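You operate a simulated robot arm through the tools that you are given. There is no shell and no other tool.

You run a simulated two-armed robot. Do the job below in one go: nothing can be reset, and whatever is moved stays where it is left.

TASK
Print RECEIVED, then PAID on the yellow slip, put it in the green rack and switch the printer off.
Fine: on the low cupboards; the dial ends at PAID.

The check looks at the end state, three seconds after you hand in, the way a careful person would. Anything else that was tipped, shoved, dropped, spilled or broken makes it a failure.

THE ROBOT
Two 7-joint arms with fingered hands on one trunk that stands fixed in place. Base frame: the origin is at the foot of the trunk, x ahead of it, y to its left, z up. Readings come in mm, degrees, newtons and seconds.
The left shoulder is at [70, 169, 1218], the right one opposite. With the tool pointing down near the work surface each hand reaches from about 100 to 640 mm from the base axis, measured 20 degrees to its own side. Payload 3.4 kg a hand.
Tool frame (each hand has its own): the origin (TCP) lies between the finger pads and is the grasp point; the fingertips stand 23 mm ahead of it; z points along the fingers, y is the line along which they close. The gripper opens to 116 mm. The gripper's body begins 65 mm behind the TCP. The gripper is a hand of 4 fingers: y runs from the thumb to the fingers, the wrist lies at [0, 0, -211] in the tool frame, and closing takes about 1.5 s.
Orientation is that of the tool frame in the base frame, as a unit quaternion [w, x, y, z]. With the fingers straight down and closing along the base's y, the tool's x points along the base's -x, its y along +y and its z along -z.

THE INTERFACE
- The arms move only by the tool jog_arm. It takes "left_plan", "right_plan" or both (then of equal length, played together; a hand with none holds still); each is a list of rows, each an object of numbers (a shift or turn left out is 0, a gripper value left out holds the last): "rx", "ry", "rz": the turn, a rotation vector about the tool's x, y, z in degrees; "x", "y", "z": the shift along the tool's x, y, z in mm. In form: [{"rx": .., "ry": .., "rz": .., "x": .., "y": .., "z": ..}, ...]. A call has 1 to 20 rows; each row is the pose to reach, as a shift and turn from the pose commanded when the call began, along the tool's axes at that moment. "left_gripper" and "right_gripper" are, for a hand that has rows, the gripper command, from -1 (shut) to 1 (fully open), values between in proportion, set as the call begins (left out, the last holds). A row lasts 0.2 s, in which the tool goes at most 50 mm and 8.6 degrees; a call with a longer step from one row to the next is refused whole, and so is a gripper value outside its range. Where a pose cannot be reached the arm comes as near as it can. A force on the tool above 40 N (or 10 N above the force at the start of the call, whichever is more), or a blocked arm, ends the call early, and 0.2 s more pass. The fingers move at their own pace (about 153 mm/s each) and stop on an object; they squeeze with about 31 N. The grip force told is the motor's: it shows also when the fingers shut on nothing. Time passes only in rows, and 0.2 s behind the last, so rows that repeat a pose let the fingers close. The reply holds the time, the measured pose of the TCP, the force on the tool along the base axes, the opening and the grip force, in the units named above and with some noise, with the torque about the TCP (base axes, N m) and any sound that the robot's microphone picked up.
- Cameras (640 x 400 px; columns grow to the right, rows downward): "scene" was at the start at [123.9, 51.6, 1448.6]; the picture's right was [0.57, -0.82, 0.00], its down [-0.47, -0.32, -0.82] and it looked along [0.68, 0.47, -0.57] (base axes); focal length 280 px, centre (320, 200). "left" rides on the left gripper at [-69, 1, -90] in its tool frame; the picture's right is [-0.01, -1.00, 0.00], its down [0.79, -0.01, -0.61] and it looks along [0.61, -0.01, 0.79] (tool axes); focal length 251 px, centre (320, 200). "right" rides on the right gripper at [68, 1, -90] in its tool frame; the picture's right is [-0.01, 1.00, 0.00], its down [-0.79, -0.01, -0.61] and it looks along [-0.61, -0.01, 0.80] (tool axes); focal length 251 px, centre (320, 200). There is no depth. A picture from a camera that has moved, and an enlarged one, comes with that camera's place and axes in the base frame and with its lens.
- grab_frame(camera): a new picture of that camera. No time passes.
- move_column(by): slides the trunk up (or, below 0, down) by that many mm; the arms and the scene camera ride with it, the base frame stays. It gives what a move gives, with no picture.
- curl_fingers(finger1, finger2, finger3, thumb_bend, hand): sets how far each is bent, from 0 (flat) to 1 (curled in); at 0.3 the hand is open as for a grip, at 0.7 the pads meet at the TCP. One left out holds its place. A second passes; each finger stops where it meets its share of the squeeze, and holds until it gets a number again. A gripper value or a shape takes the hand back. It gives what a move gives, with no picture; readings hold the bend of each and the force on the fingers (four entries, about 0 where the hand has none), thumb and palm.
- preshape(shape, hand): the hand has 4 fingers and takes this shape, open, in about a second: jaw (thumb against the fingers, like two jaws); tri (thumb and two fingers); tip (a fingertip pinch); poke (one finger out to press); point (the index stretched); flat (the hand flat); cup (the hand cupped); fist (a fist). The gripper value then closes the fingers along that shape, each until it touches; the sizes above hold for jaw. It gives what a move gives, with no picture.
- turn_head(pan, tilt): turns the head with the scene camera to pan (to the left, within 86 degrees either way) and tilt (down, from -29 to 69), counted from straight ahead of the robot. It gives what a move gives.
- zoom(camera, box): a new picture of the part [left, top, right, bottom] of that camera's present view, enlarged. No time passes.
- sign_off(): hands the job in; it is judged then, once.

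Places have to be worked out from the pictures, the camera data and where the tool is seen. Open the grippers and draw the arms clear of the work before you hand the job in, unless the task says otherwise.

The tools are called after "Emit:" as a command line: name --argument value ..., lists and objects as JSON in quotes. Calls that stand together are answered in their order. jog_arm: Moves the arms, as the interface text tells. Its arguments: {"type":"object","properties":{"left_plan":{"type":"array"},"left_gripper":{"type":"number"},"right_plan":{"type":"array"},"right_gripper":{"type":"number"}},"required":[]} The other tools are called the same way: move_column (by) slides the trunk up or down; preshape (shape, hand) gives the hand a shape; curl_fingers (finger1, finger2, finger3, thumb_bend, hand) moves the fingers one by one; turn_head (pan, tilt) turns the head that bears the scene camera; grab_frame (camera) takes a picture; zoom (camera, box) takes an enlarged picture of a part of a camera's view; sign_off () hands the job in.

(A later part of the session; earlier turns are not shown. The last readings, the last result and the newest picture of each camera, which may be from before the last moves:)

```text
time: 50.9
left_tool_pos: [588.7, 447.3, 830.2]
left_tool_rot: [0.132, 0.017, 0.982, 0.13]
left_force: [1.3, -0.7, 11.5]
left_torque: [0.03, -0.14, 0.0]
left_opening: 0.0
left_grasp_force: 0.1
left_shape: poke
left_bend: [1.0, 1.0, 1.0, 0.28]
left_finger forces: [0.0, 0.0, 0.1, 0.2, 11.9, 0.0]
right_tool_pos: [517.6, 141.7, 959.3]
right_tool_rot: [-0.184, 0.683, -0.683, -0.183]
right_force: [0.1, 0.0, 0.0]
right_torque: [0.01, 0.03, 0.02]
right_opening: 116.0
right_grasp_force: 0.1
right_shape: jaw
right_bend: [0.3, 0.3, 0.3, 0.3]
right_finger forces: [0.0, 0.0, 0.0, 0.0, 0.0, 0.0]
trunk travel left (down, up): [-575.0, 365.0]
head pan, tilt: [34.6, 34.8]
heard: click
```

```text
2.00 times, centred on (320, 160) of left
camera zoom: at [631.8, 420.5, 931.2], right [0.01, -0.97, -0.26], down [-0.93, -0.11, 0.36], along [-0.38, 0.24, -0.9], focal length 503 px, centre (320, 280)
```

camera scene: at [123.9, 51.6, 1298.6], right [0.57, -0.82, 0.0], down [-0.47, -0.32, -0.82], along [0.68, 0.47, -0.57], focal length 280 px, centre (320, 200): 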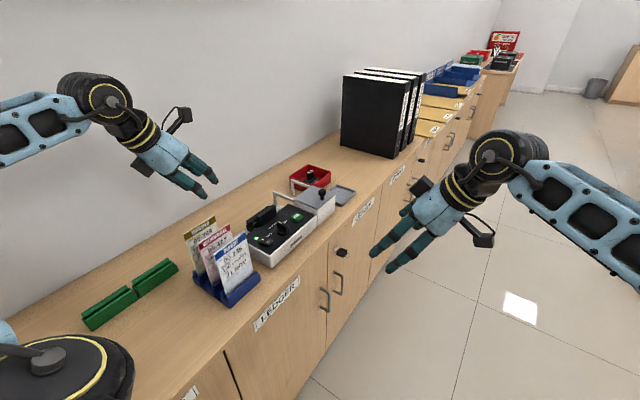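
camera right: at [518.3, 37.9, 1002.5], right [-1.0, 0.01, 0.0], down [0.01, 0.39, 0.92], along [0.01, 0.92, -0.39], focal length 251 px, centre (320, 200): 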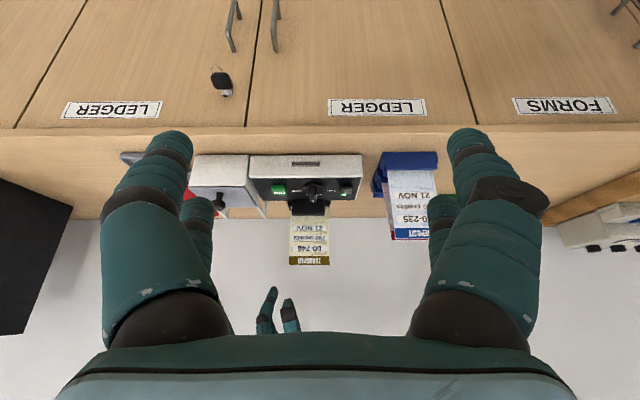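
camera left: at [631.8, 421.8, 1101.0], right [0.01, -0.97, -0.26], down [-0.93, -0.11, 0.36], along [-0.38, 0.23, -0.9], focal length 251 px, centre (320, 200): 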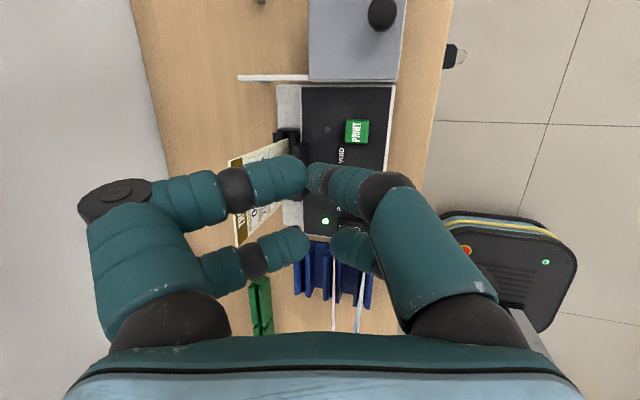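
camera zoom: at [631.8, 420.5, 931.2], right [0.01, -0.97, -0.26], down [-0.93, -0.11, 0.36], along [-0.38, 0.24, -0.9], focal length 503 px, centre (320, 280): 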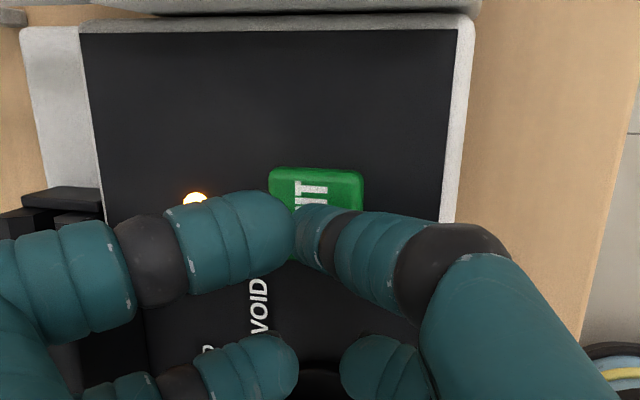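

A click was heard and an orange lamp came on next to PRINT, so it is printing. I'll lift off the button and wait for it to finish.

Emit:
jog_arm --left_plan '[{"x": -2.5, "y": 2.6, "z": -9.3}, {"x": -6, "y": 6.2, "z": -22.4}, {"x": -11, "y": 11.4, "z": -41.1}, {"x": -15, "y": 15.5, "z": -56}, {"x": -15, "y": 15.5, "z": -56}, {"x": -15, "y": 15.5, "z": -56}, {"x": -15, "y": 15.5, "z": -56}, {"x": -15, "y": 15.5, "z": -56}]'

Emit:
zoom --camera "right" --box '[230, 140, 370, 280]'

Emit:
zoom --camera "left" --box '[200, 60, 440, 260]'

Emit:
zoom --camera "scene" --box '[230, 120, 350, 240]'

```text
time: 52.6
left_tool_pos: [588.1, 449.9, 888.5]
left_tool_rot: [0.129, 0.016, 0.983, 0.13]
left_force: [-0.1, 0.4, -0.5]
left_torque: [-0.03, -0.03, -0.02]
left_opening: 0.0
left_grasp_force: 0.0
left_shape: poke
left_bend: [1.0, 1.0, 1.0, 0.27]
left_finger forces: [0.0, 0.0, 0.1, 0.0, 0.0, 0.0]
right_tool_pos: [518.8, 142.7, 959.6]
right_tool_rot: [-0.183, 0.683, -0.683, -0.183]
right_force: [-0.2, 0.1, 0.6]
right_torque: [-0.03, 0.01, 0.01]
right_opening: 115.9
right_grasp_force: 0.1
right_shape: jaw
right_bend: [0.3, 0.3, 0.3, 0.3]
right_finger forces: [0.0, 0.0, 0.0, 0.0, 0.0, 0.0]
trunk travel left (down, up): [-575.0, 365.0]
head pan, tilt: [34.6, 34.8]
```

```text
2.86 times, centred on (300, 210) of right
camera zoom: at [518.3, 37.9, 1002.5], right [-1.0, 0.01, 0.0], down [0.01, 0.39, 0.92], along [0.01, 0.92, -0.39], focal length 718 px, centre (377, 171)
```

zoom: 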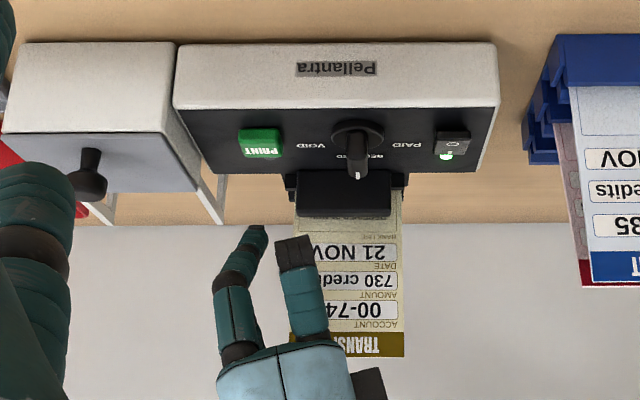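

```text
2.00 times, centred on (320, 160) of left
camera zoom: at [632.5, 422.5, 989.6], right [0.01, -0.97, -0.26], down [-0.93, -0.11, 0.36], along [-0.38, 0.23, -0.9], focal length 503 px, centre (320, 280)
```

zoom: 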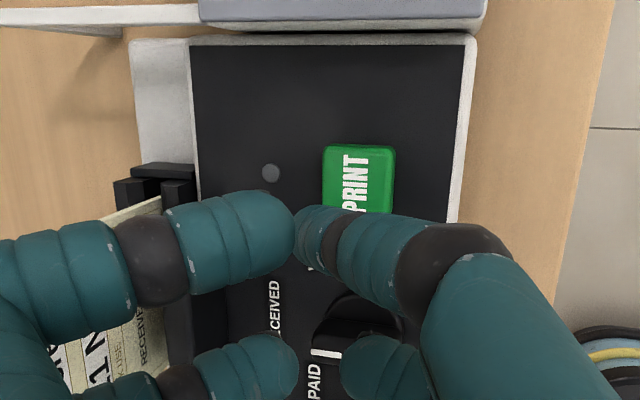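

```text
3.33 times, centred on (290, 180) of scene
camera zoom: at [124.1, 51.6, 1298.6], right [0.57, -0.82, 0.0], down [-0.47, -0.32, -0.82], along [0.68, 0.47, -0.57], focal length 932 px, centre (420, 267)
```

zoom: 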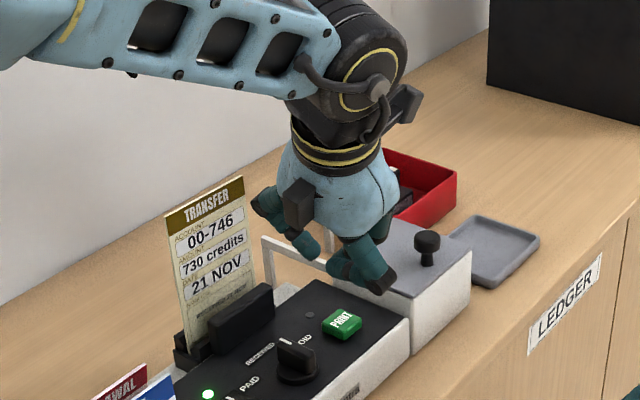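

The orange lamp is off again, and I can see new text on the slip. I'll zoom to verify it before turning the dial.

Emit:
zoom --camera "left" --box '[215, 160, 295, 260]'

Emit:
zoom --camera "scene" --box '[285, 180, 325, 230]'

Emit:
zoom --camera "scene" --box '[245, 180, 325, 240]'

```text
4.00 times, centred on (255, 210) of left
camera zoom: at [632.5, 422.5, 989.6], right [0.01, -0.97, -0.26], down [-0.93, -0.11, 0.36], along [-0.38, 0.23, -0.9], focal length 1006 px, centre (580, 160)
```

zoom: 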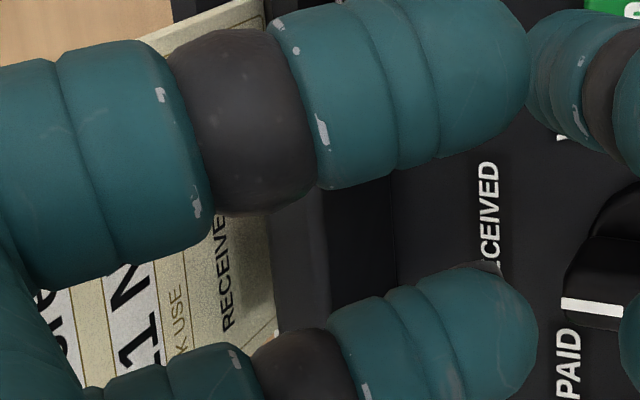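

```text
8.00 times, centred on (305, 205) of scene
camera zoom: at [124.1, 51.6, 1298.6], right [0.57, -0.82, 0.0], down [-0.47, -0.32, -0.82], along [0.68, 0.47, -0.57], focal length 2238 px, centre (440, 160)
```

zoom: 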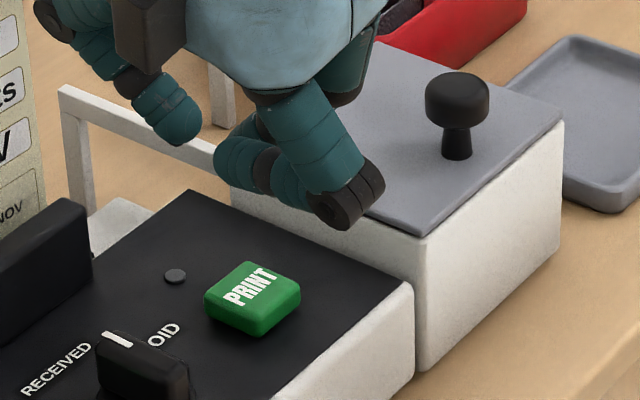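

```text
6.67 times, centred on (285, 210) of scene
camera zoom: at [124.1, 51.6, 1298.6], right [0.57, -0.82, 0.0], down [-0.47, -0.32, -0.82], along [0.68, 0.47, -0.57], focal length 1864 px, centre (553, 133)
```

zoom: 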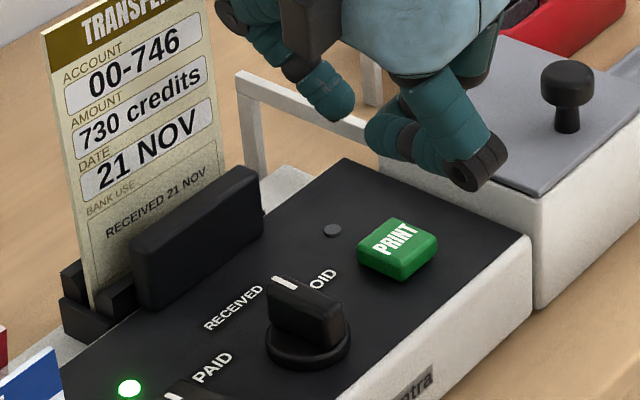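

"RECEIVED 21 NOV" is printed in the bank-use box. Next I'll set the dial to PAID by pushing the knob's tail end toward +x. First I'll move to the left of the knob with zero x-tilt.

Emit:
jog_arm --left_plan '[{"x": 32, "y": -4.4, "z": -4.3, "ry": 5}, {"x": 64, "y": -8.9, "z": -8.7, "ry": 10}, {"x": 95.9, "y": -13.3, "z": -13, "ry": 15}, {"x": 95.9, "y": -13.3, "z": -13, "ry": 15}]'

Emit:
zoom --camera "left" --box '[200, 20, 440, 240]'

Emit:
zoom --camera "right" --box '[260, 140, 400, 260]'

```text
time: 53.6
left_tool_pos: [493.2, 439.7, 870.7]
left_tool_rot: [0.0, 0.0, 0.991, 0.13]
left_force: [0.0, 0.2, -0.2]
left_torque: [0.0, -0.03, 0.02]
left_opening: 0.0
left_grasp_force: 0.2
left_shape: poke
left_bend: [1.0, 1.0, 1.0, 0.27]
left_finger forces: [0.1, 0.0, 0.0, 0.1, 0.0, 0.1]
right_tool_pos: [519.4, 142.5, 958.6]
right_tool_rot: [0.183, -0.683, 0.683, 0.183]
right_force: [0.1, -1.0, 0.8]
right_torque: [0.04, -0.01, -0.04]
right_opening: 116.0
right_grasp_force: 0.0
right_shape: jaw
right_bend: [0.3, 0.3, 0.3, 0.3]
right_finger forces: [0.0, 0.0, 0.1, 0.1, 0.1, 0.0]
trunk travel left (down, up): [-575.0, 365.0]
head pan, tilt: [34.6, 34.8]
```

```text
1.82 times, centred on (320, 130) of left
camera zoom: at [562.3, 415.5, 958.3], right [0.01, -0.97, -0.26], down [-0.79, -0.17, 0.58], along [-0.61, 0.2, -0.77], focal length 457 px, centre (320, 327)
```

zoom: 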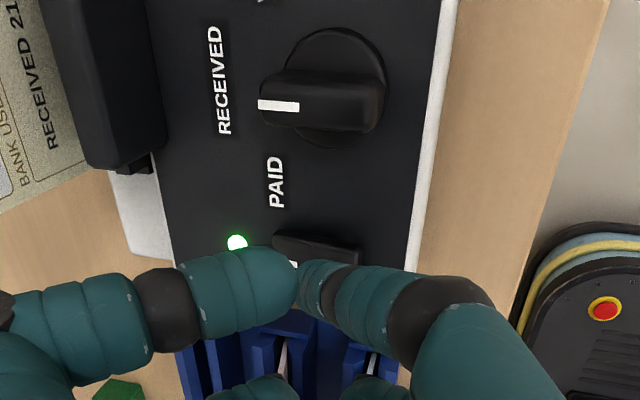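

```text
3.33 times, centred on (330, 200) of right
camera zoom: at [518.5, 37.8, 1002.4], right [-1.0, 0.01, 0.0], down [0.01, 0.39, 0.92], along [0.01, 0.92, -0.39], focal length 838 px, centre (287, 200)
```

zoom: 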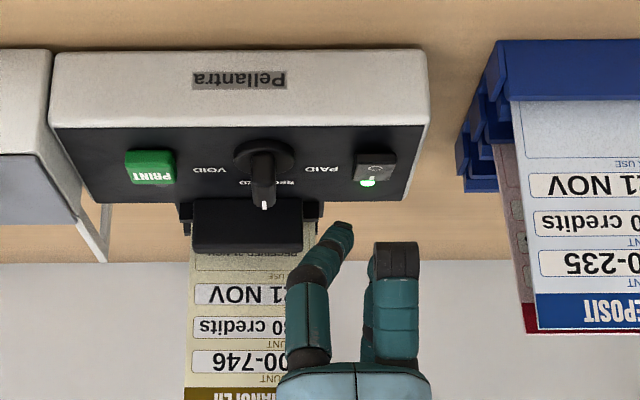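

The geometry matches the earlier push. I'll go down beside the tail end and push it toward +x in small steps.

Emit:
jog_arm --left_plan '[{"x": -3}, {"x": -3, "y": -4.9, "z": 18.4}, {"x": -3, "y": -9.6, "z": 35.7}, {"x": -10, "y": -9.6, "z": 35.7}, {"x": -16, "y": -9.6, "z": 35.7}, {"x": -20, "y": -9.6, "z": 35.7}, {"x": -24, "y": -11, "z": 35.3}, {"x": -28, "y": -12.5, "z": 34.9}, {"x": -28, "y": -12.5, "z": 34.9}]'

Emit:
zoom --camera "left" --box '[200, 60, 440, 260]'

Emit:
zoom --camera "right" --box '[260, 150, 380, 230]'

```text
time: 55.6
left_tool_pos: [521.4, 436.2, 836.8]
left_tool_rot: [0.001, -0.002, 0.991, 0.131]
left_force: [0.0, -0.1, -0.3]
left_torque: [-0.02, 0.0, 0.0]
left_opening: 0.0
left_grasp_force: 0.0
left_shape: poke
left_bend: [1.0, 1.0, 1.0, 0.27]
left_finger forces: [0.0, 0.1, 0.1, 0.0, 0.1, 0.1]
right_tool_pos: [519.3, 143.9, 959.3]
right_tool_rot: [0.183, -0.683, 0.683, 0.183]
right_force: [-0.1, 0.8, 0.0]
right_torque: [0.0, -0.05, -0.02]
right_opening: 115.8
right_grasp_force: 0.0
right_shape: jaw
right_bend: [0.3, 0.3, 0.3, 0.3]
right_finger forces: [0.0, 0.1, 0.0, 0.0, 0.1, 0.0]
trunk travel left (down, up): [-575.0, 365.0]
head pan, tilt: [34.6, 34.8]
```

```text
2.00 times, centred on (320, 160) of left
camera zoom: at [590.4, 413.4, 923.0], right [0.01, -0.97, -0.26], down [-0.8, -0.16, 0.58], along [-0.61, 0.2, -0.77], focal length 503 px, centre (320, 280)
```

zoom: 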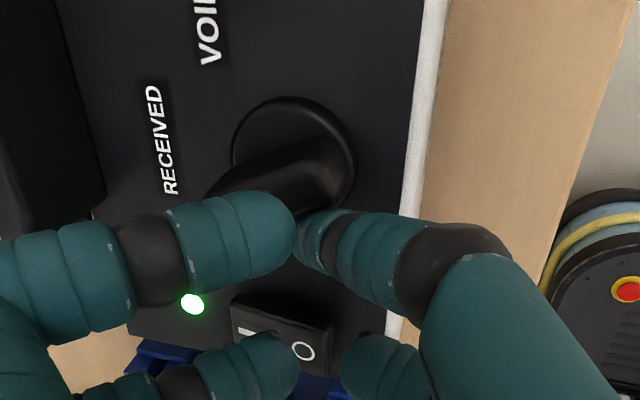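

```text
5.00 times, centred on (320, 190) of right
camera zoom: at [518.1, 37.9, 1002.6], right [-1.0, 0.01, 0.0], down [0.01, 0.39, 0.92], along [0.01, 0.92, -0.39], focal length 1257 px, centre (320, 250)
```

zoom: 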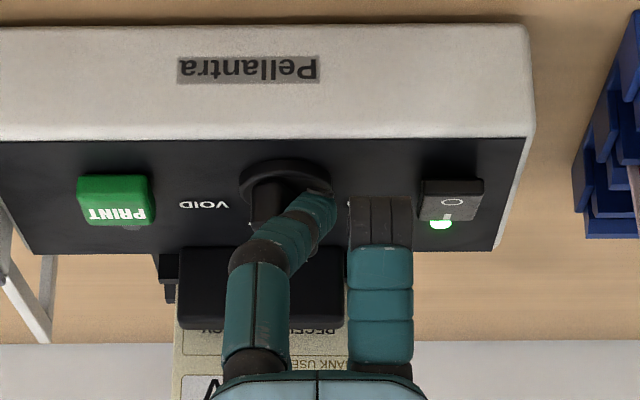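

The knob has turned and the finger now hides the pointer. I'll back off and lift to read the dial.

Emit:
jog_arm --left_plan '[{"x": 10}, {"x": 20}, {"x": 20, "y": 5.2, "z": -19.3}, {"x": 20, "y": 12.4, "z": -46.4}, {"x": 20, "y": 12.4, "z": -46.4}]'

Emit:
zoom --camera "left" --box '[200, 0, 440, 220]'

Emit:
zoom --camera "right" --box '[260, 150, 380, 230]'

```text
time: 56.9
left_tool_pos: [501.6, 438.7, 884.4]
left_tool_rot: [0.001, 0.0, 0.991, 0.131]
left_force: [-0.5, 0.5, -0.1]
left_torque: [0.01, 0.02, 0.01]
left_opening: 0.1
left_grasp_force: 0.1
left_shape: poke
left_bend: [1.0, 1.0, 1.0, 0.27]
left_finger forces: [0.1, 0.0, 0.1, 0.1, 0.0, 0.1]
right_tool_pos: [518.8, 143.0, 959.0]
right_tool_rot: [0.183, -0.683, 0.683, 0.183]
right_force: [0.5, -0.2, 0.3]
right_torque: [0.01, 0.01, -0.02]
right_opening: 115.5
right_grasp_force: 0.1
right_shape: jaw
right_bend: [0.3, 0.3, 0.3, 0.3]
right_finger forces: [0.0, 0.1, 0.2, 0.0, 0.0, 0.0]
trunk travel left (down, up): [-575.0, 365.0]
head pan, tilt: [34.6, 34.8]
```

```text
1.82 times, centred on (320, 110) of left
camera zoom: at [570.9, 414.6, 970.9], right [0.01, -0.97, -0.26], down [-0.8, -0.16, 0.58], along [-0.61, 0.2, -0.77], focal length 457 px, centre (320, 364)
```

zoom: 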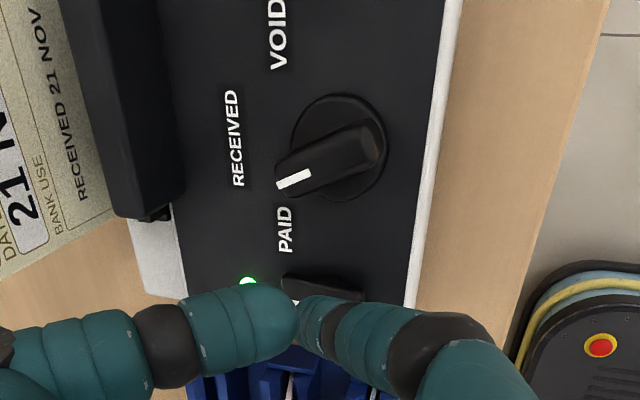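

```text
5.00 times, centred on (320, 190) of right
camera zoom: at [518.6, 38.0, 1002.3], right [-1.0, 0.01, 0.01], down [0.01, 0.39, 0.92], along [0.01, 0.92, -0.39], focal length 1257 px, centre (320, 250)
```

zoom: 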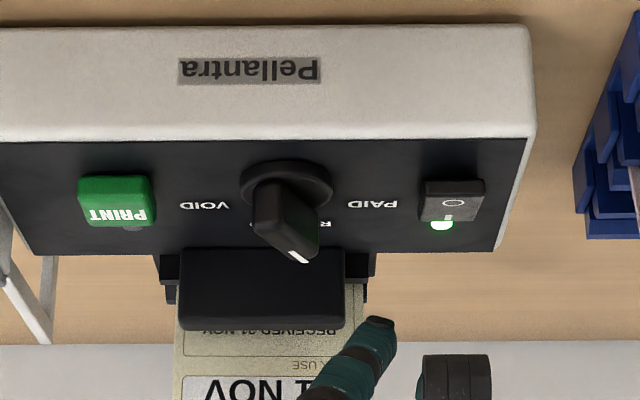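

The pointer is now at about 24°, halfway to PAID; there is no detent, so it needs more. I'll go back down and push the tail further, to about the 48° position.

Emit:
jog_arm --left_plan '[{"y": -6.2, "z": 23.2}, {"y": -12.4, "z": 46.4}, {"x": -10, "y": -12.4, "z": 46.4}, {"x": -18, "y": -12.4, "z": 46.4}, {"x": -21, "y": -12.9, "z": 46.3}, {"x": -24, "y": -13.4, "z": 46.1}, {"x": -26, "y": -14, "z": 46}, {"x": -26, "y": -14, "z": 46}]'

Emit:
jog_arm --left_plan '[{"x": 10}, {"x": 22}, {"x": 24, "y": 5.2, "z": -19.3}, {"x": 26, "y": 12.4, "z": -46.4}, {"x": 26, "y": 12.4, "z": -46.4}]'

Emit:
zoom --camera "left" --box '[200, 0, 440, 220]'

Emit:
zoom --camera "right" --box '[260, 150, 380, 230]'

```text
time: 58.6
left_tool_pos: [526.2, 436.8, 835.7]
left_tool_rot: [0.001, -0.002, 0.992, 0.13]
left_force: [-2.0, -1.0, 0.3]
left_torque: [-0.03, 0.03, 0.01]
left_opening: 0.0
left_grasp_force: 0.0
left_shape: poke
left_bend: [1.0, 1.0, 1.0, 0.27]
left_finger forces: [0.0, 0.0, 0.0, 0.0, 1.6, 0.1]
right_tool_pos: [517.8, 143.5, 959.1]
right_tool_rot: [-0.182, 0.683, -0.683, -0.183]
right_force: [0.3, 0.0, 0.1]
right_torque: [-0.01, -0.03, 0.03]
right_opening: 116.0
right_grasp_force: 0.1
right_shape: jaw
right_bend: [0.3, 0.3, 0.3, 0.3]
right_finger forces: [0.0, 0.1, 0.0, 0.0, 0.0, 0.0]
trunk travel left (down, up): [-575.0, 365.0]
head pan, tilt: [34.6, 34.8]
```

```text
time: 59.9
left_tool_pos: [500.9, 436.2, 884.1]
left_tool_rot: [0.0, 0.0, 0.992, 0.13]
left_force: [-0.1, 1.1, 0.2]
left_torque: [0.01, -0.01, 0.01]
left_opening: 0.1
left_grasp_force: 0.1
left_shape: poke
left_bend: [1.0, 1.0, 1.0, 0.28]
left_finger forces: [0.1, 0.0, 0.0, 0.0, 0.0, 0.0]
right_tool_pos: [517.5, 142.9, 958.2]
right_tool_rot: [0.184, -0.683, 0.683, 0.183]
right_force: [0.8, -0.2, -0.1]
right_torque: [-0.02, 0.03, -0.02]
right_opening: 115.9
right_grasp_force: 0.0
right_shape: jaw
right_bend: [0.3, 0.3, 0.3, 0.3]
right_finger forces: [0.1, 0.0, 0.0, 0.0, 0.0, 0.1]
trunk travel left (down, up): [-575.0, 365.0]
head pan, tilt: [34.6, 34.8]
```

```text
1.82 times, centred on (320, 110) of left
camera zoom: at [569.8, 412.5, 970.9], right [0.01, -0.97, -0.26], down [-0.8, -0.16, 0.58], along [-0.61, 0.2, -0.77], focal length 457 px, centre (320, 364)
```

zoom: 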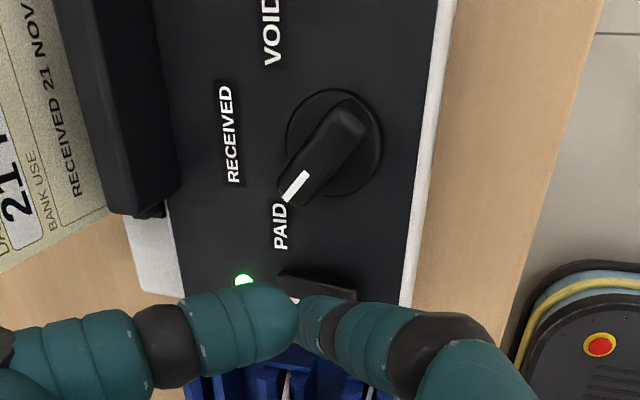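

```text
5.00 times, centred on (320, 190) of right
camera zoom: at [518.6, 38.0, 1002.3], right [-1.0, 0.01, 0.01], down [0.01, 0.39, 0.92], along [0.01, 0.92, -0.39], focal length 1257 px, centre (320, 250)
```

zoom: 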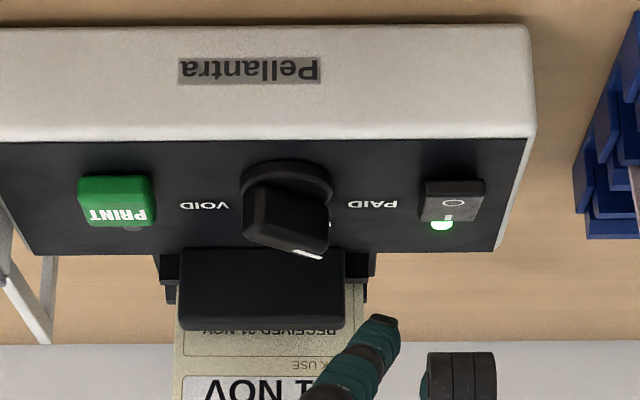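

The dial now reads PAID (about 50°, matching its original position). I'll return above the PRINT button with the same tilt as before.

Emit:
jog_arm --left_plan '[{"x": -29, "y": 4.6, "z": -0.1, "ry": -5}, {"x": -58, "y": 9.3, "z": -0.3, "ry": -10}, {"x": -87.1, "y": 13.9, "z": -0.4, "ry": -15}, {"x": -87.1, "y": 13.9, "z": -0.4, "ry": -15}]'

Emit:
zoom --camera "left" --box '[200, 60, 440, 260]'

Emit:
zoom --camera "right" --box '[230, 140, 370, 260]'

```text
time: 60.9
left_tool_pos: [588.2, 448.4, 885.6]
left_tool_rot: [0.131, 0.017, 0.983, 0.129]
left_force: [0.5, -0.5, 0.9]
left_torque: [0.04, -0.02, -0.01]
left_opening: 0.0
left_grasp_force: 0.1
left_shape: poke
left_bend: [1.0, 1.0, 1.0, 0.28]
left_finger forces: [0.0, 0.1, 0.0, 0.0, 0.0, 0.0]
right_tool_pos: [518.4, 141.8, 958.2]
right_tool_rot: [-0.183, 0.683, -0.683, -0.183]
right_force: [-0.6, 0.3, -0.4]
right_torque: [0.0, 0.01, 0.04]
right_opening: 115.9
right_grasp_force: 0.0
right_shape: jaw
right_bend: [0.3, 0.3, 0.3, 0.3]
right_finger forces: [0.0, 0.0, 0.0, 0.0, 0.0, 0.1]
trunk travel left (down, up): [-575.0, 365.0]
head pan, tilt: [34.6, 34.8]
```

```text
2.00 times, centred on (320, 160) of left
camera zoom: at [631.7, 421.3, 987.7], right [0.01, -0.97, -0.26], down [-0.93, -0.11, 0.36], along [-0.38, 0.23, -0.9], focal length 503 px, centre (320, 280)
```

zoom: 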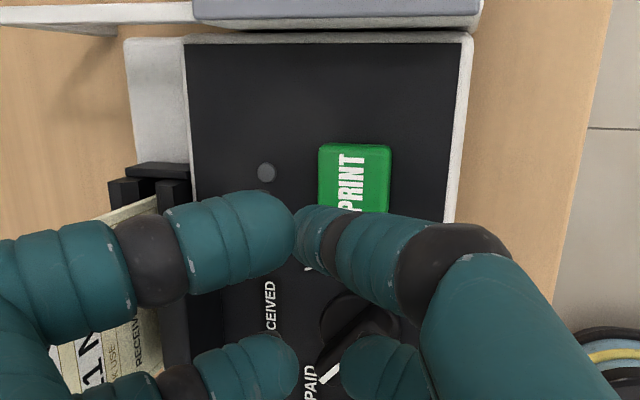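

```text
3.33 times, centred on (300, 200) of right
camera zoom: at [518.0, 37.9, 1002.7], right [-1.0, 0.01, 0.0], down [0.01, 0.39, 0.92], along [0.01, 0.92, -0.39], focal length 838 px, centre (387, 200)
```

zoom: 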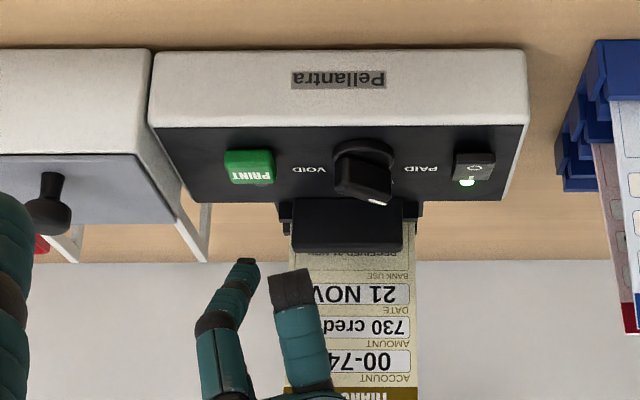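

Same pose as for the first print. I'll press PRINT again.

Emit:
jog_arm --left_plan '[{"x": 5, "y": -5.2, "z": 18.7}, {"x": 10, "y": -10.4, "z": 37.3}, {"x": 12.5, "y": -13, "z": 46.7}, {"x": 13.5, "y": -14, "z": 50.4}, {"x": 14.3, "y": -14.8, "z": 53.2}, {"x": 14.8, "y": -15.3, "z": 55}, {"x": 14.8, "y": -15.3, "z": 55}]'

Emit:
zoom --camera "left" --box '[200, 60, 440, 260]'

```text
time: 62.5
left_tool_pos: [587.3, 446.9, 830.7]
left_tool_rot: [0.131, 0.018, 0.983, 0.13]
left_force: [2.4, -0.4, 10.6]
left_torque: [0.01, -0.21, -0.01]
left_opening: 0.0
left_grasp_force: 0.1
left_shape: poke
left_bend: [1.0, 1.0, 1.0, 0.28]
left_finger forces: [0.0, 0.0, 0.1, 0.0, 10.2, 0.1]
right_tool_pos: [519.1, 142.8, 960.6]
right_tool_rot: [0.184, -0.682, 0.684, 0.182]
right_force: [0.1, 0.1, -0.1]
right_torque: [0.01, -0.02, -0.03]
right_opening: 115.9
right_grasp_force: 0.1
right_shape: jaw
right_bend: [0.3, 0.3, 0.3, 0.3]
right_finger forces: [0.0, 0.1, 0.0, 0.1, 0.0, 0.0]
trunk travel left (down, up): [-575.0, 365.0]
head pan, tilt: [34.6, 34.8]
heard: click
```

```text
2.00 times, centred on (320, 160) of left
camera zoom: at [630.8, 420.0, 931.7], right [0.01, -0.97, -0.26], down [-0.93, -0.11, 0.36], along [-0.38, 0.24, -0.9], focal length 503 px, centre (320, 280)
```

zoom: 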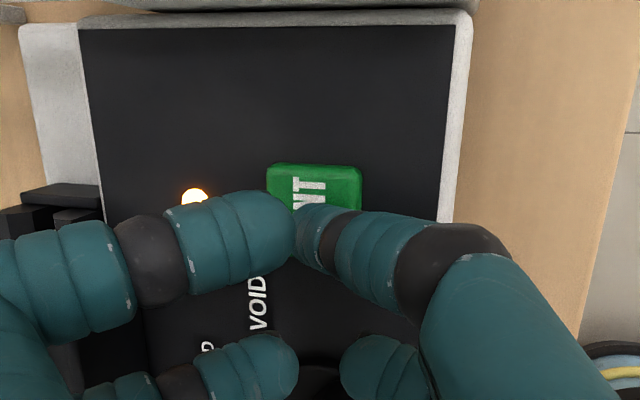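

The click was heard and the orange lamp is lit again. I'll lift off, wait for it to finish and check the print.

Emit:
jog_arm --left_plan '[{"x": -2.5, "y": 2.6, "z": -9.3}, {"x": -6, "y": 6.2, "z": -22.4}, {"x": -12.5, "y": 13, "z": -46.7}, {"x": -20, "y": 20.7, "z": -74.6}, {"x": -30, "y": 31.1, "z": -112}, {"x": -30, "y": 31.1, "z": -112}, {"x": -30, "y": 31.1, "z": -112}, {"x": -30, "y": 31.1, "z": -112}]'

Emit:
zoom --camera "scene" --box '[245, 150, 325, 240]'

Emit:
zoom --camera "right" --box '[270, 180, 350, 240]'

Emit:
grab_frame --camera "left"

```text
time: 64.2
left_tool_pos: [586.4, 450.3, 949.4]
left_tool_rot: [0.129, 0.016, 0.983, 0.13]
left_force: [-0.5, -0.1, 0.0]
left_torque: [0.01, -0.02, -0.01]
left_opening: 0.2
left_grasp_force: 0.0
left_shape: poke
left_bend: [1.0, 1.0, 1.0, 0.27]
left_finger forces: [0.1, 0.1, 0.0, 0.1, 0.1, 0.0]
right_tool_pos: [518.9, 142.8, 958.7]
right_tool_rot: [-0.182, 0.683, -0.683, -0.183]
right_force: [0.0, 0.1, -0.8]
right_torque: [-0.01, -0.01, 0.01]
right_opening: 115.7
right_grasp_force: 0.1
right_shape: jaw
right_bend: [0.3, 0.3, 0.3, 0.3]
right_finger forces: [0.0, 0.1, 0.0, 0.0, 0.0, 0.0]
trunk travel left (down, up): [-575.0, 365.0]
head pan, tilt: [34.6, 34.8]
```

```text
4.44 times, centred on (285, 195) of scene
camera zoom: at [124.0, 51.5, 1298.6], right [0.57, -0.82, 0.0], down [-0.47, -0.32, -0.82], along [0.68, 0.47, -0.57], focal length 1243 px, centre (476, 222)
```

zoom: 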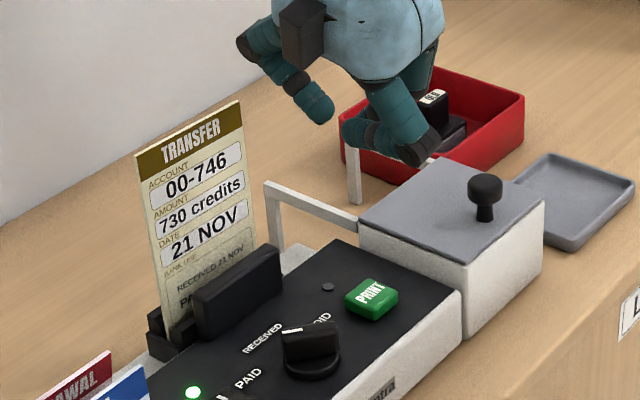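

```text
6.67 times, centred on (310, 210) of right
camera zoom: at [518.2, 37.8, 1002.6], right [-1.0, 0.01, 0.0], down [0.01, 0.39, 0.92], along [0.01, 0.92, -0.39], focal length 1676 px, centre (387, 133)
```

zoom: 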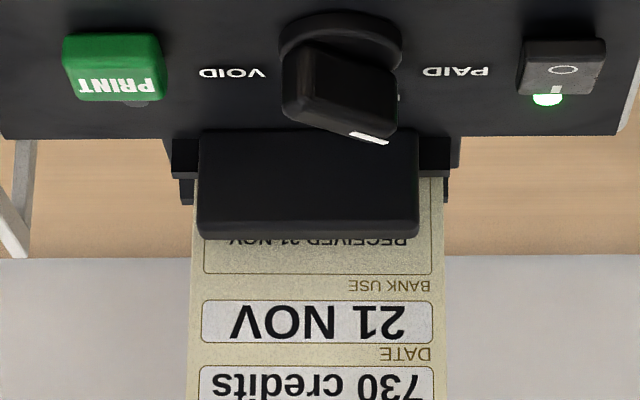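

```text
taken
camera left: at [631.3, 423.0, 1050.6], right [0.01, -0.97, -0.26], down [-0.93, -0.11, 0.36], along [-0.38, 0.23, -0.9], focal length 251 px, centre (320, 200)
```

left: 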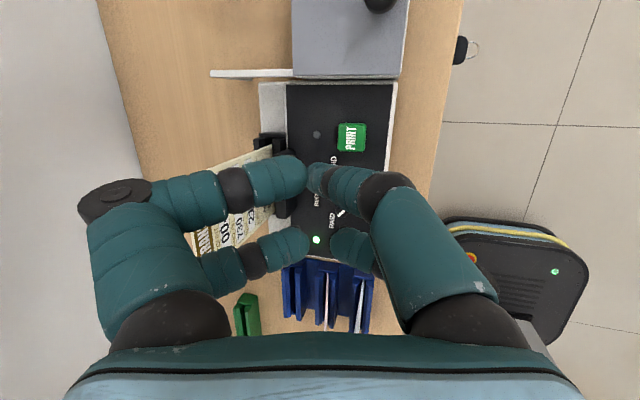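

Emit:
zoom --camera "scene" --box '[255, 195, 295, 225]'

Emit:
zoom --camera "right" --box '[350, 130, 480, 270]'

```text
13.33 times, centred on (275, 210) of scene
camera zoom: at [124.0, 51.5, 1298.6], right [0.57, -0.82, 0.0], down [-0.47, -0.32, -0.82], along [0.68, 0.47, -0.57], focal length 3729 px, centre (920, 67)
```

zoom: 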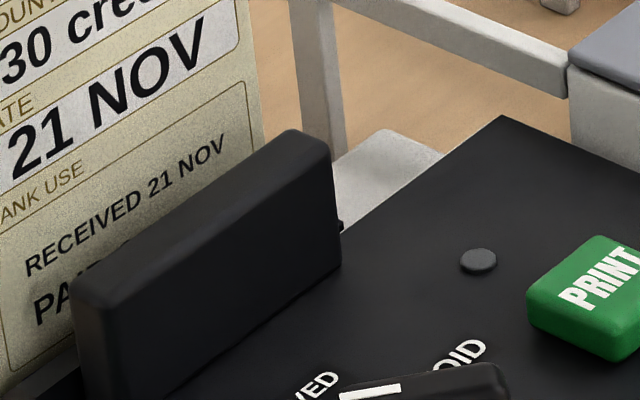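

```text
2.86 times, centred on (415, 200) of right
camera zoom: at [518.2, 37.8, 1002.6], right [-1.0, 0.01, 0.0], down [0.01, 0.39, 0.92], along [0.01, 0.92, -0.39], focal length 718 px, centre (49, 200)
```

zoom: 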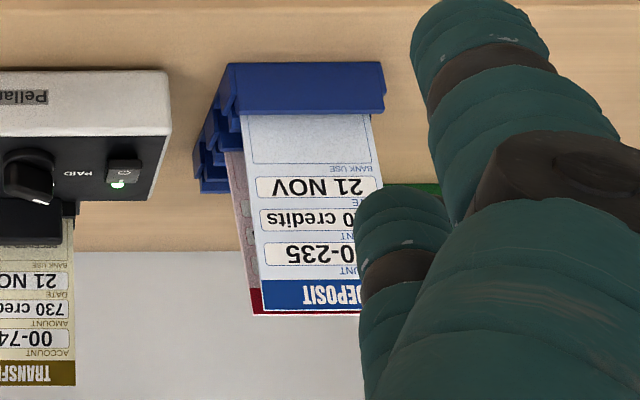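

Both stamps are there: "RECEIVED 21 NOV" and below it "PA…". I'll move the left hand up and back above the slip, set the jaw again and open to 37 mm.

Emit:
jog_arm --left_plan '[{"x": -10.8, "y": 11.2, "z": -40.1}, {"x": -21.5, "y": 22.3, "z": -80.2}, {"x": -5.9, "y": 52.6, "z": -76, "rx": 4.6, "ry": -5, "rz": -1.9}, {"x": 9.8, "y": 82.8, "z": -71.8, "rx": 9.3, "ry": -9.9, "rz": -3.8}, {"x": 25.4, "y": 113.1, "z": -67.6, "rx": 13.9, "ry": -14.9, "rz": -5.8}, {"x": 25.4, "y": 113.1, "z": -67.6, "rx": 13.9, "ry": -14.9, "rz": -5.8}]'

Emit:
preshape --shape "jaw" --hand "left"

Emit:
jog_arm --left_plan '[{}, {}, {}, {}]' --left_gripper -0.35

Emit:
grab_frame --camera "left"

Emit:
zoom --camera "left" --box '[270, 120, 370, 240]'

Emit:
zoom --camera "right" --box '[240, 150, 380, 330]'

```text
time: 65.7
left_tool_pos: [542.4, 542.6, 1035.2]
left_tool_rot: [0.26, -0.001, 0.966, 0.001]
left_force: [-0.2, -0.1, -0.4]
left_torque: [0.0, 0.03, -0.01]
left_opening: 0.2
left_grasp_force: 0.0
left_shape: poke
left_bend: [1.0, 1.0, 1.0, 0.27]
left_finger forces: [0.1, 0.0, 0.0, 0.1, 0.0, 0.0]
right_tool_pos: [519.3, 143.0, 959.0]
right_tool_rot: [-0.184, 0.683, -0.682, -0.183]
right_force: [-0.4, 0.0, 0.2]
right_torque: [0.01, -0.01, -0.02]
right_opening: 115.8
right_grasp_force: 0.0
right_shape: jaw
right_bend: [0.3, 0.3, 0.3, 0.3]
right_finger forces: [0.0, 0.1, 0.0, 0.0, 0.1, 0.1]
trunk travel left (down, up): [-575.0, 365.0]
head pan, tilt: [34.6, 34.8]
```

```text
time: 66.5
left_tool_pos: [542.5, 542.3, 1034.9]
left_tool_rot: [0.259, -0.001, 0.966, 0.0]
left_force: [-0.2, 0.6, -0.7]
left_torque: [0.04, -0.01, 0.03]
left_opening: 115.9
left_grasp_force: 0.0
left_shape: jaw
left_bend: [0.3, 0.3, 0.3, 0.3]
left_finger forces: [0.0, 0.0, 0.0, 0.0, 0.1, 0.0]
right_tool_pos: [519.4, 144.4, 959.5]
right_tool_rot: [-0.183, 0.683, -0.683, -0.183]
right_force: [0.6, -0.7, 0.2]
right_torque: [-0.01, 0.01, 0.01]
right_opening: 115.9
right_grasp_force: 0.0
right_shape: jaw
right_bend: [0.3, 0.3, 0.3, 0.3]
right_finger forces: [0.0, 0.1, 0.0, 0.0, 0.0, 0.1]
trunk travel left (down, up): [-575.0, 365.0]
head pan, tilt: [34.6, 34.8]
```

```text
time: 67.5
left_tool_pos: [542.6, 543.3, 1035.4]
left_tool_rot: [0.26, -0.001, 0.966, 0.0]
left_force: [-0.1, -0.1, 0.4]
left_torque: [0.03, 0.02, 0.0]
left_opening: 38.0
left_grasp_force: 0.0
left_shape: jaw
left_bend: [0.73, 0.73, 0.73, 0.77]
left_finger forces: [0.1, 0.1, 0.0, 0.1, 0.1, 0.0]
right_tool_pos: [518.5, 143.3, 961.0]
right_tool_rot: [-0.183, 0.684, -0.682, -0.183]
right_force: [0.2, 1.5, -0.1]
right_torque: [-0.03, -0.02, -0.02]
right_opening: 115.9
right_grasp_force: 0.0
right_shape: jaw
right_bend: [0.3, 0.3, 0.3, 0.3]
right_finger forces: [0.1, 0.0, 0.0, 0.0, 0.0, 0.0]
trunk travel left (down, up): [-575.0, 365.0]
head pan, tilt: [34.6, 34.8]
```

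```text
taken
camera left: at [558.1, 542.9, 1146.8], right [0.01, -1.0, 0.0], down [-0.99, -0.01, 0.13], along [-0.13, -0.01, -0.99], focal length 251 px, centre (320, 200)
```

left: 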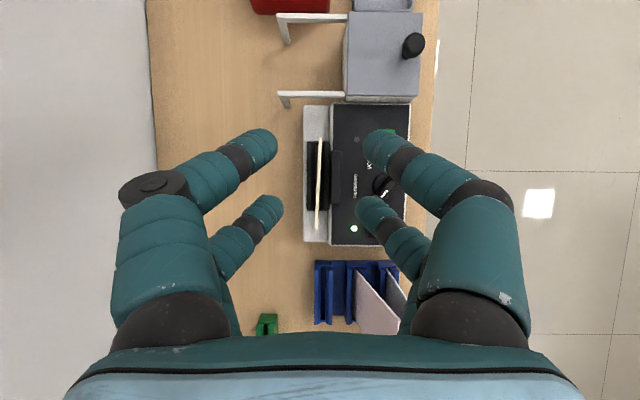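

```text
3.33 times, centred on (320, 180) of left
camera zoom: at [558.1, 542.9, 1146.8], right [0.01, -1.0, 0.0], down [-0.99, -0.01, 0.13], along [-0.13, -0.01, -0.99], focal length 838 px, centre (320, 267)
```

zoom: 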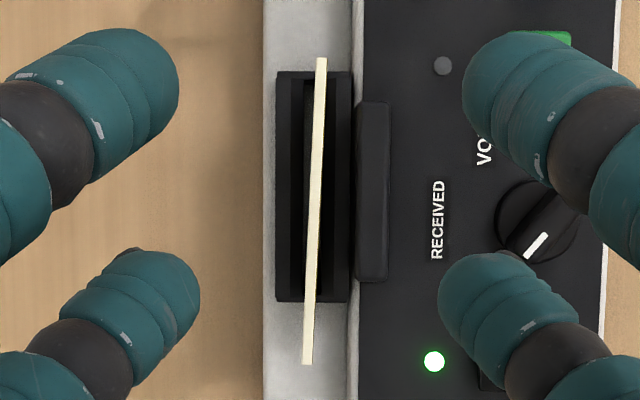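

```text
2.22 times, centred on (310, 240) of right
camera zoom: at [518.2, 37.9, 1002.6], right [-1.0, 0.01, 0.0], down [0.01, 0.39, 0.92], along [0.01, 0.92, -0.39], focal length 559 px, centre (342, 111)
```

zoom: 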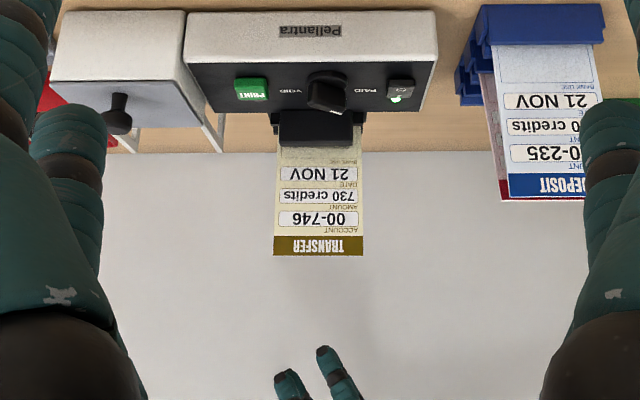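

The slip is centred under the hand (x≈543, yawed about 3° in the slot). I'll lower straight down to the same grip height as before.

Emit:
jog_arm --left_plan '[{"x": 15, "z": 26}, {"x": 30, "z": 52}, {"x": 42, "y": 0.3, "z": 73}, {"x": 50, "y": 0.3, "z": 87}, {"x": 54.6, "y": 0.3, "z": 95.5}, {"x": 54.6, "y": 0.3, "z": 95.5}]'

Emit:
zoom --camera "left" --box '[220, 90, 420, 310]'

Emit:
zoom --camera "right" --box '[240, 150, 380, 330]'

```text
time: 69.0
left_tool_pos: [545.3, 542.8, 926.1]
left_tool_rot: [0.259, -0.001, 0.966, 0.0]
left_force: [0.0, 0.2, 0.7]
left_torque: [0.0, 0.0, -0.03]
left_opening: 38.3
left_grasp_force: 0.0
left_shape: jaw
left_bend: [0.73, 0.73, 0.73, 0.77]
left_finger forces: [0.0, 0.1, 0.1, 0.0, 0.1, 0.0]
right_tool_pos: [519.2, 143.0, 959.2]
right_tool_rot: [-0.183, 0.683, -0.683, -0.183]
right_force: [0.8, 0.1, -0.4]
right_torque: [-0.03, -0.06, -0.03]
right_opening: 115.8
right_grasp_force: 0.0
right_shape: jaw
right_bend: [0.3, 0.3, 0.3, 0.3]
right_finger forces: [0.0, 0.0, 0.0, 0.0, 0.0, 0.0]
trunk travel left (down, up): [-575.0, 365.0]
head pan, tilt: [34.6, 34.8]
```

```text
1.82 times, centred on (320, 200) of left
camera zoom: at [560.6, 543.2, 1036.7], right [0.01, -1.0, 0.0], down [-0.99, -0.01, 0.13], along [-0.13, -0.01, -0.99], focal length 457 px, centre (320, 200)
```

zoom: 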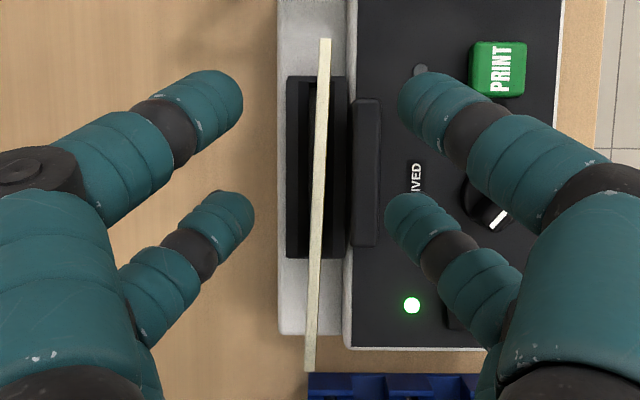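

```text
2.22 times, centred on (310, 240) of right
camera zoom: at [518.2, 37.8, 1002.6], right [-1.0, 0.01, 0.0], down [0.01, 0.39, 0.92], along [0.01, 0.92, -0.39], focal length 559 px, centre (342, 111)
```

zoom: 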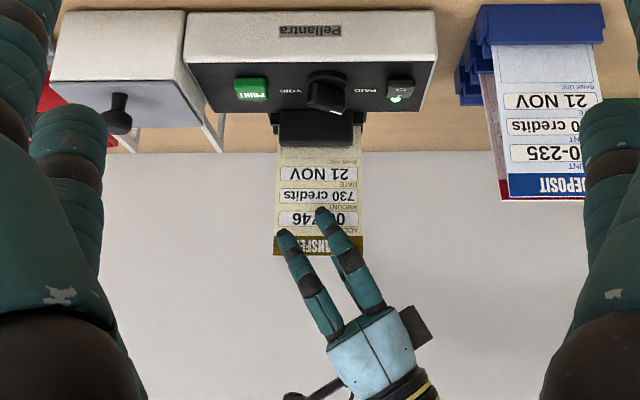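

The slip is well centred between the fingers. Closing the grip.

Emit:
jog_arm --left_plan '[{}, {}, {}, {}, {}, {}, {}, {}]' --left_gripper -1

Emit:
zoom --camera "left" --box '[220, 90, 420, 310]'

Emit:
zoom --camera "scene" --box '[230, 120, 330, 240]'

```text
time: 70.8
left_tool_pos: [545.9, 543.8, 925.7]
left_tool_rot: [0.259, -0.002, 0.966, 0.001]
left_force: [-0.3, -0.6, 0.0]
left_torque: [0.0, 0.02, -0.04]
left_opening: 0.0
left_grasp_force: 31.0
left_shape: jaw
left_bend: [0.7, 0.69, 0.69, 0.7]
left_finger forces: [27.5, 28.1, 28.1, 0.1, 27.7, 0.0]
right_tool_pos: [519.0, 143.2, 958.2]
right_tool_rot: [-0.184, 0.683, -0.682, -0.184]
right_force: [0.3, -0.5, -0.7]
right_torque: [0.01, 0.03, -0.01]
right_opening: 115.9
right_grasp_force: 0.1
right_shape: jaw
right_bend: [0.3, 0.3, 0.3, 0.3]
right_finger forces: [0.0, 0.0, 0.0, 0.0, 0.1, 0.0]
trunk travel left (down, up): [-575.0, 365.0]
head pan, tilt: [34.6, 34.8]
```

```text
1.82 times, centred on (320, 200) of left
camera zoom: at [560.7, 543.3, 1036.9], right [0.01, -1.0, 0.0], down [-0.99, -0.01, 0.13], along [-0.13, -0.01, -0.99], focal length 457 px, centre (320, 200)
```

zoom: 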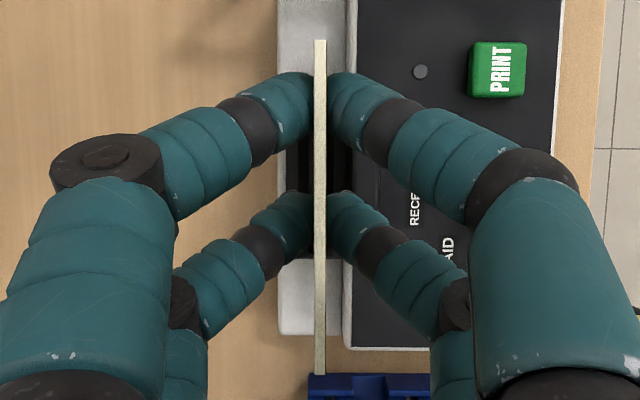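

```text
3.33 times, centred on (280, 180) of scene
camera zoom: at [124.0, 51.6, 1298.6], right [0.57, -0.82, 0.0], down [-0.47, -0.32, -0.82], along [0.68, 0.47, -0.57], focal length 932 px, centre (453, 267)
```

zoom: 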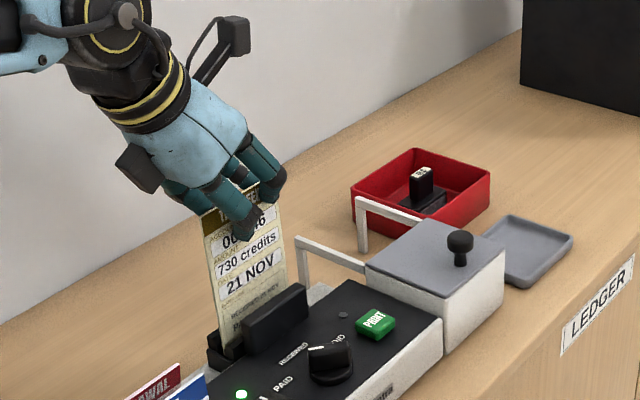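

The slip is gripped and squared up with the hand. I'll lift it straight out of the slot.

Emit:
jog_arm --left_plan '[{"x": -5, "z": -8.7}, {"x": -12.5, "z": -21.7}, {"x": -22.5, "z": -39}, {"x": -35, "z": -60.6}, {"x": -47.5, "z": -82.3}, {"x": -60, "z": -103.9}, {"x": -60, "z": -103.9}]'

Emit:
zoom --camera "scene" --box '[230, 80, 330, 230]'

Emit:
zoom --camera "right" --box '[240, 150, 380, 340]'

```text
time: 72.3
left_tool_pos: [544.7, 544.7, 1044.6]
left_tool_rot: [0.259, -0.001, 0.966, 0.001]
left_force: [-0.1, 0.3, 0.3]
left_torque: [0.0, 0.02, 0.0]
left_opening: 0.0
left_grasp_force: 31.6
left_shape: jaw
left_bend: [0.7, 0.69, 0.69, 0.7]
left_finger forces: [27.7, 28.1, 28.0, 0.0, 27.6, 0.0]
right_tool_pos: [519.0, 143.7, 959.0]
right_tool_rot: [-0.182, 0.683, -0.683, -0.183]
right_force: [0.0, -0.4, 0.0]
right_torque: [-0.02, 0.03, 0.0]
right_opening: 115.7
right_grasp_force: 0.0
right_shape: jaw
right_bend: [0.3, 0.3, 0.3, 0.3]
right_finger forces: [0.1, 0.0, 0.0, 0.0, 0.0, 0.1]
trunk travel left (down, up): [-575.0, 365.0]
head pan, tilt: [34.6, 34.8]
```

```text
2.67 times, centred on (280, 155) of scene
camera zoom: at [124.2, 52.0, 1298.6], right [0.57, -0.82, 0.0], down [-0.47, -0.32, -0.82], along [0.68, 0.47, -0.57], focal length 746 px, centre (427, 320)
```

zoom: 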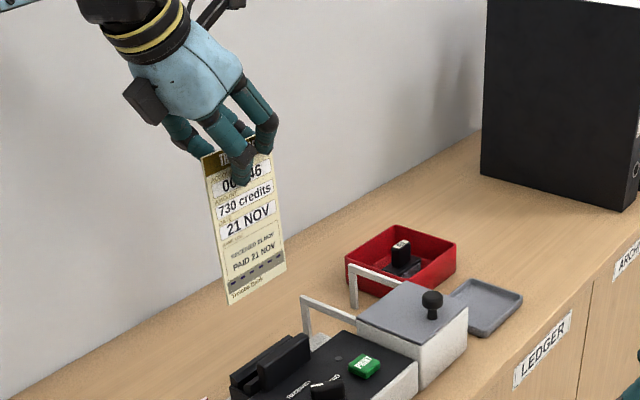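

```text
2.11 times, centred on (310, 245) of right
camera zoom: at [518.4, 38.2, 1002.5], right [-1.0, 0.01, 0.0], down [0.01, 0.39, 0.92], along [0.01, 0.92, -0.39], focal length 529 px, centre (341, 105)
```

zoom: 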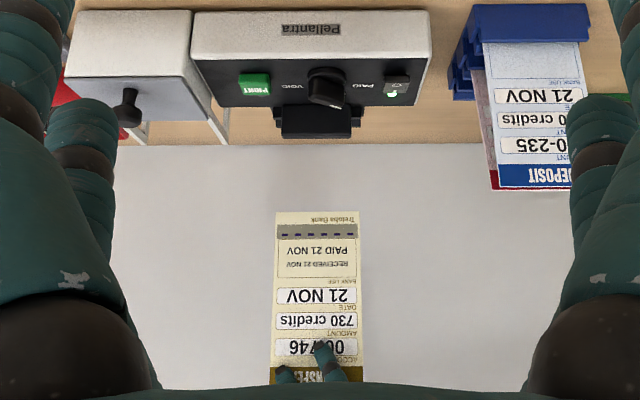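

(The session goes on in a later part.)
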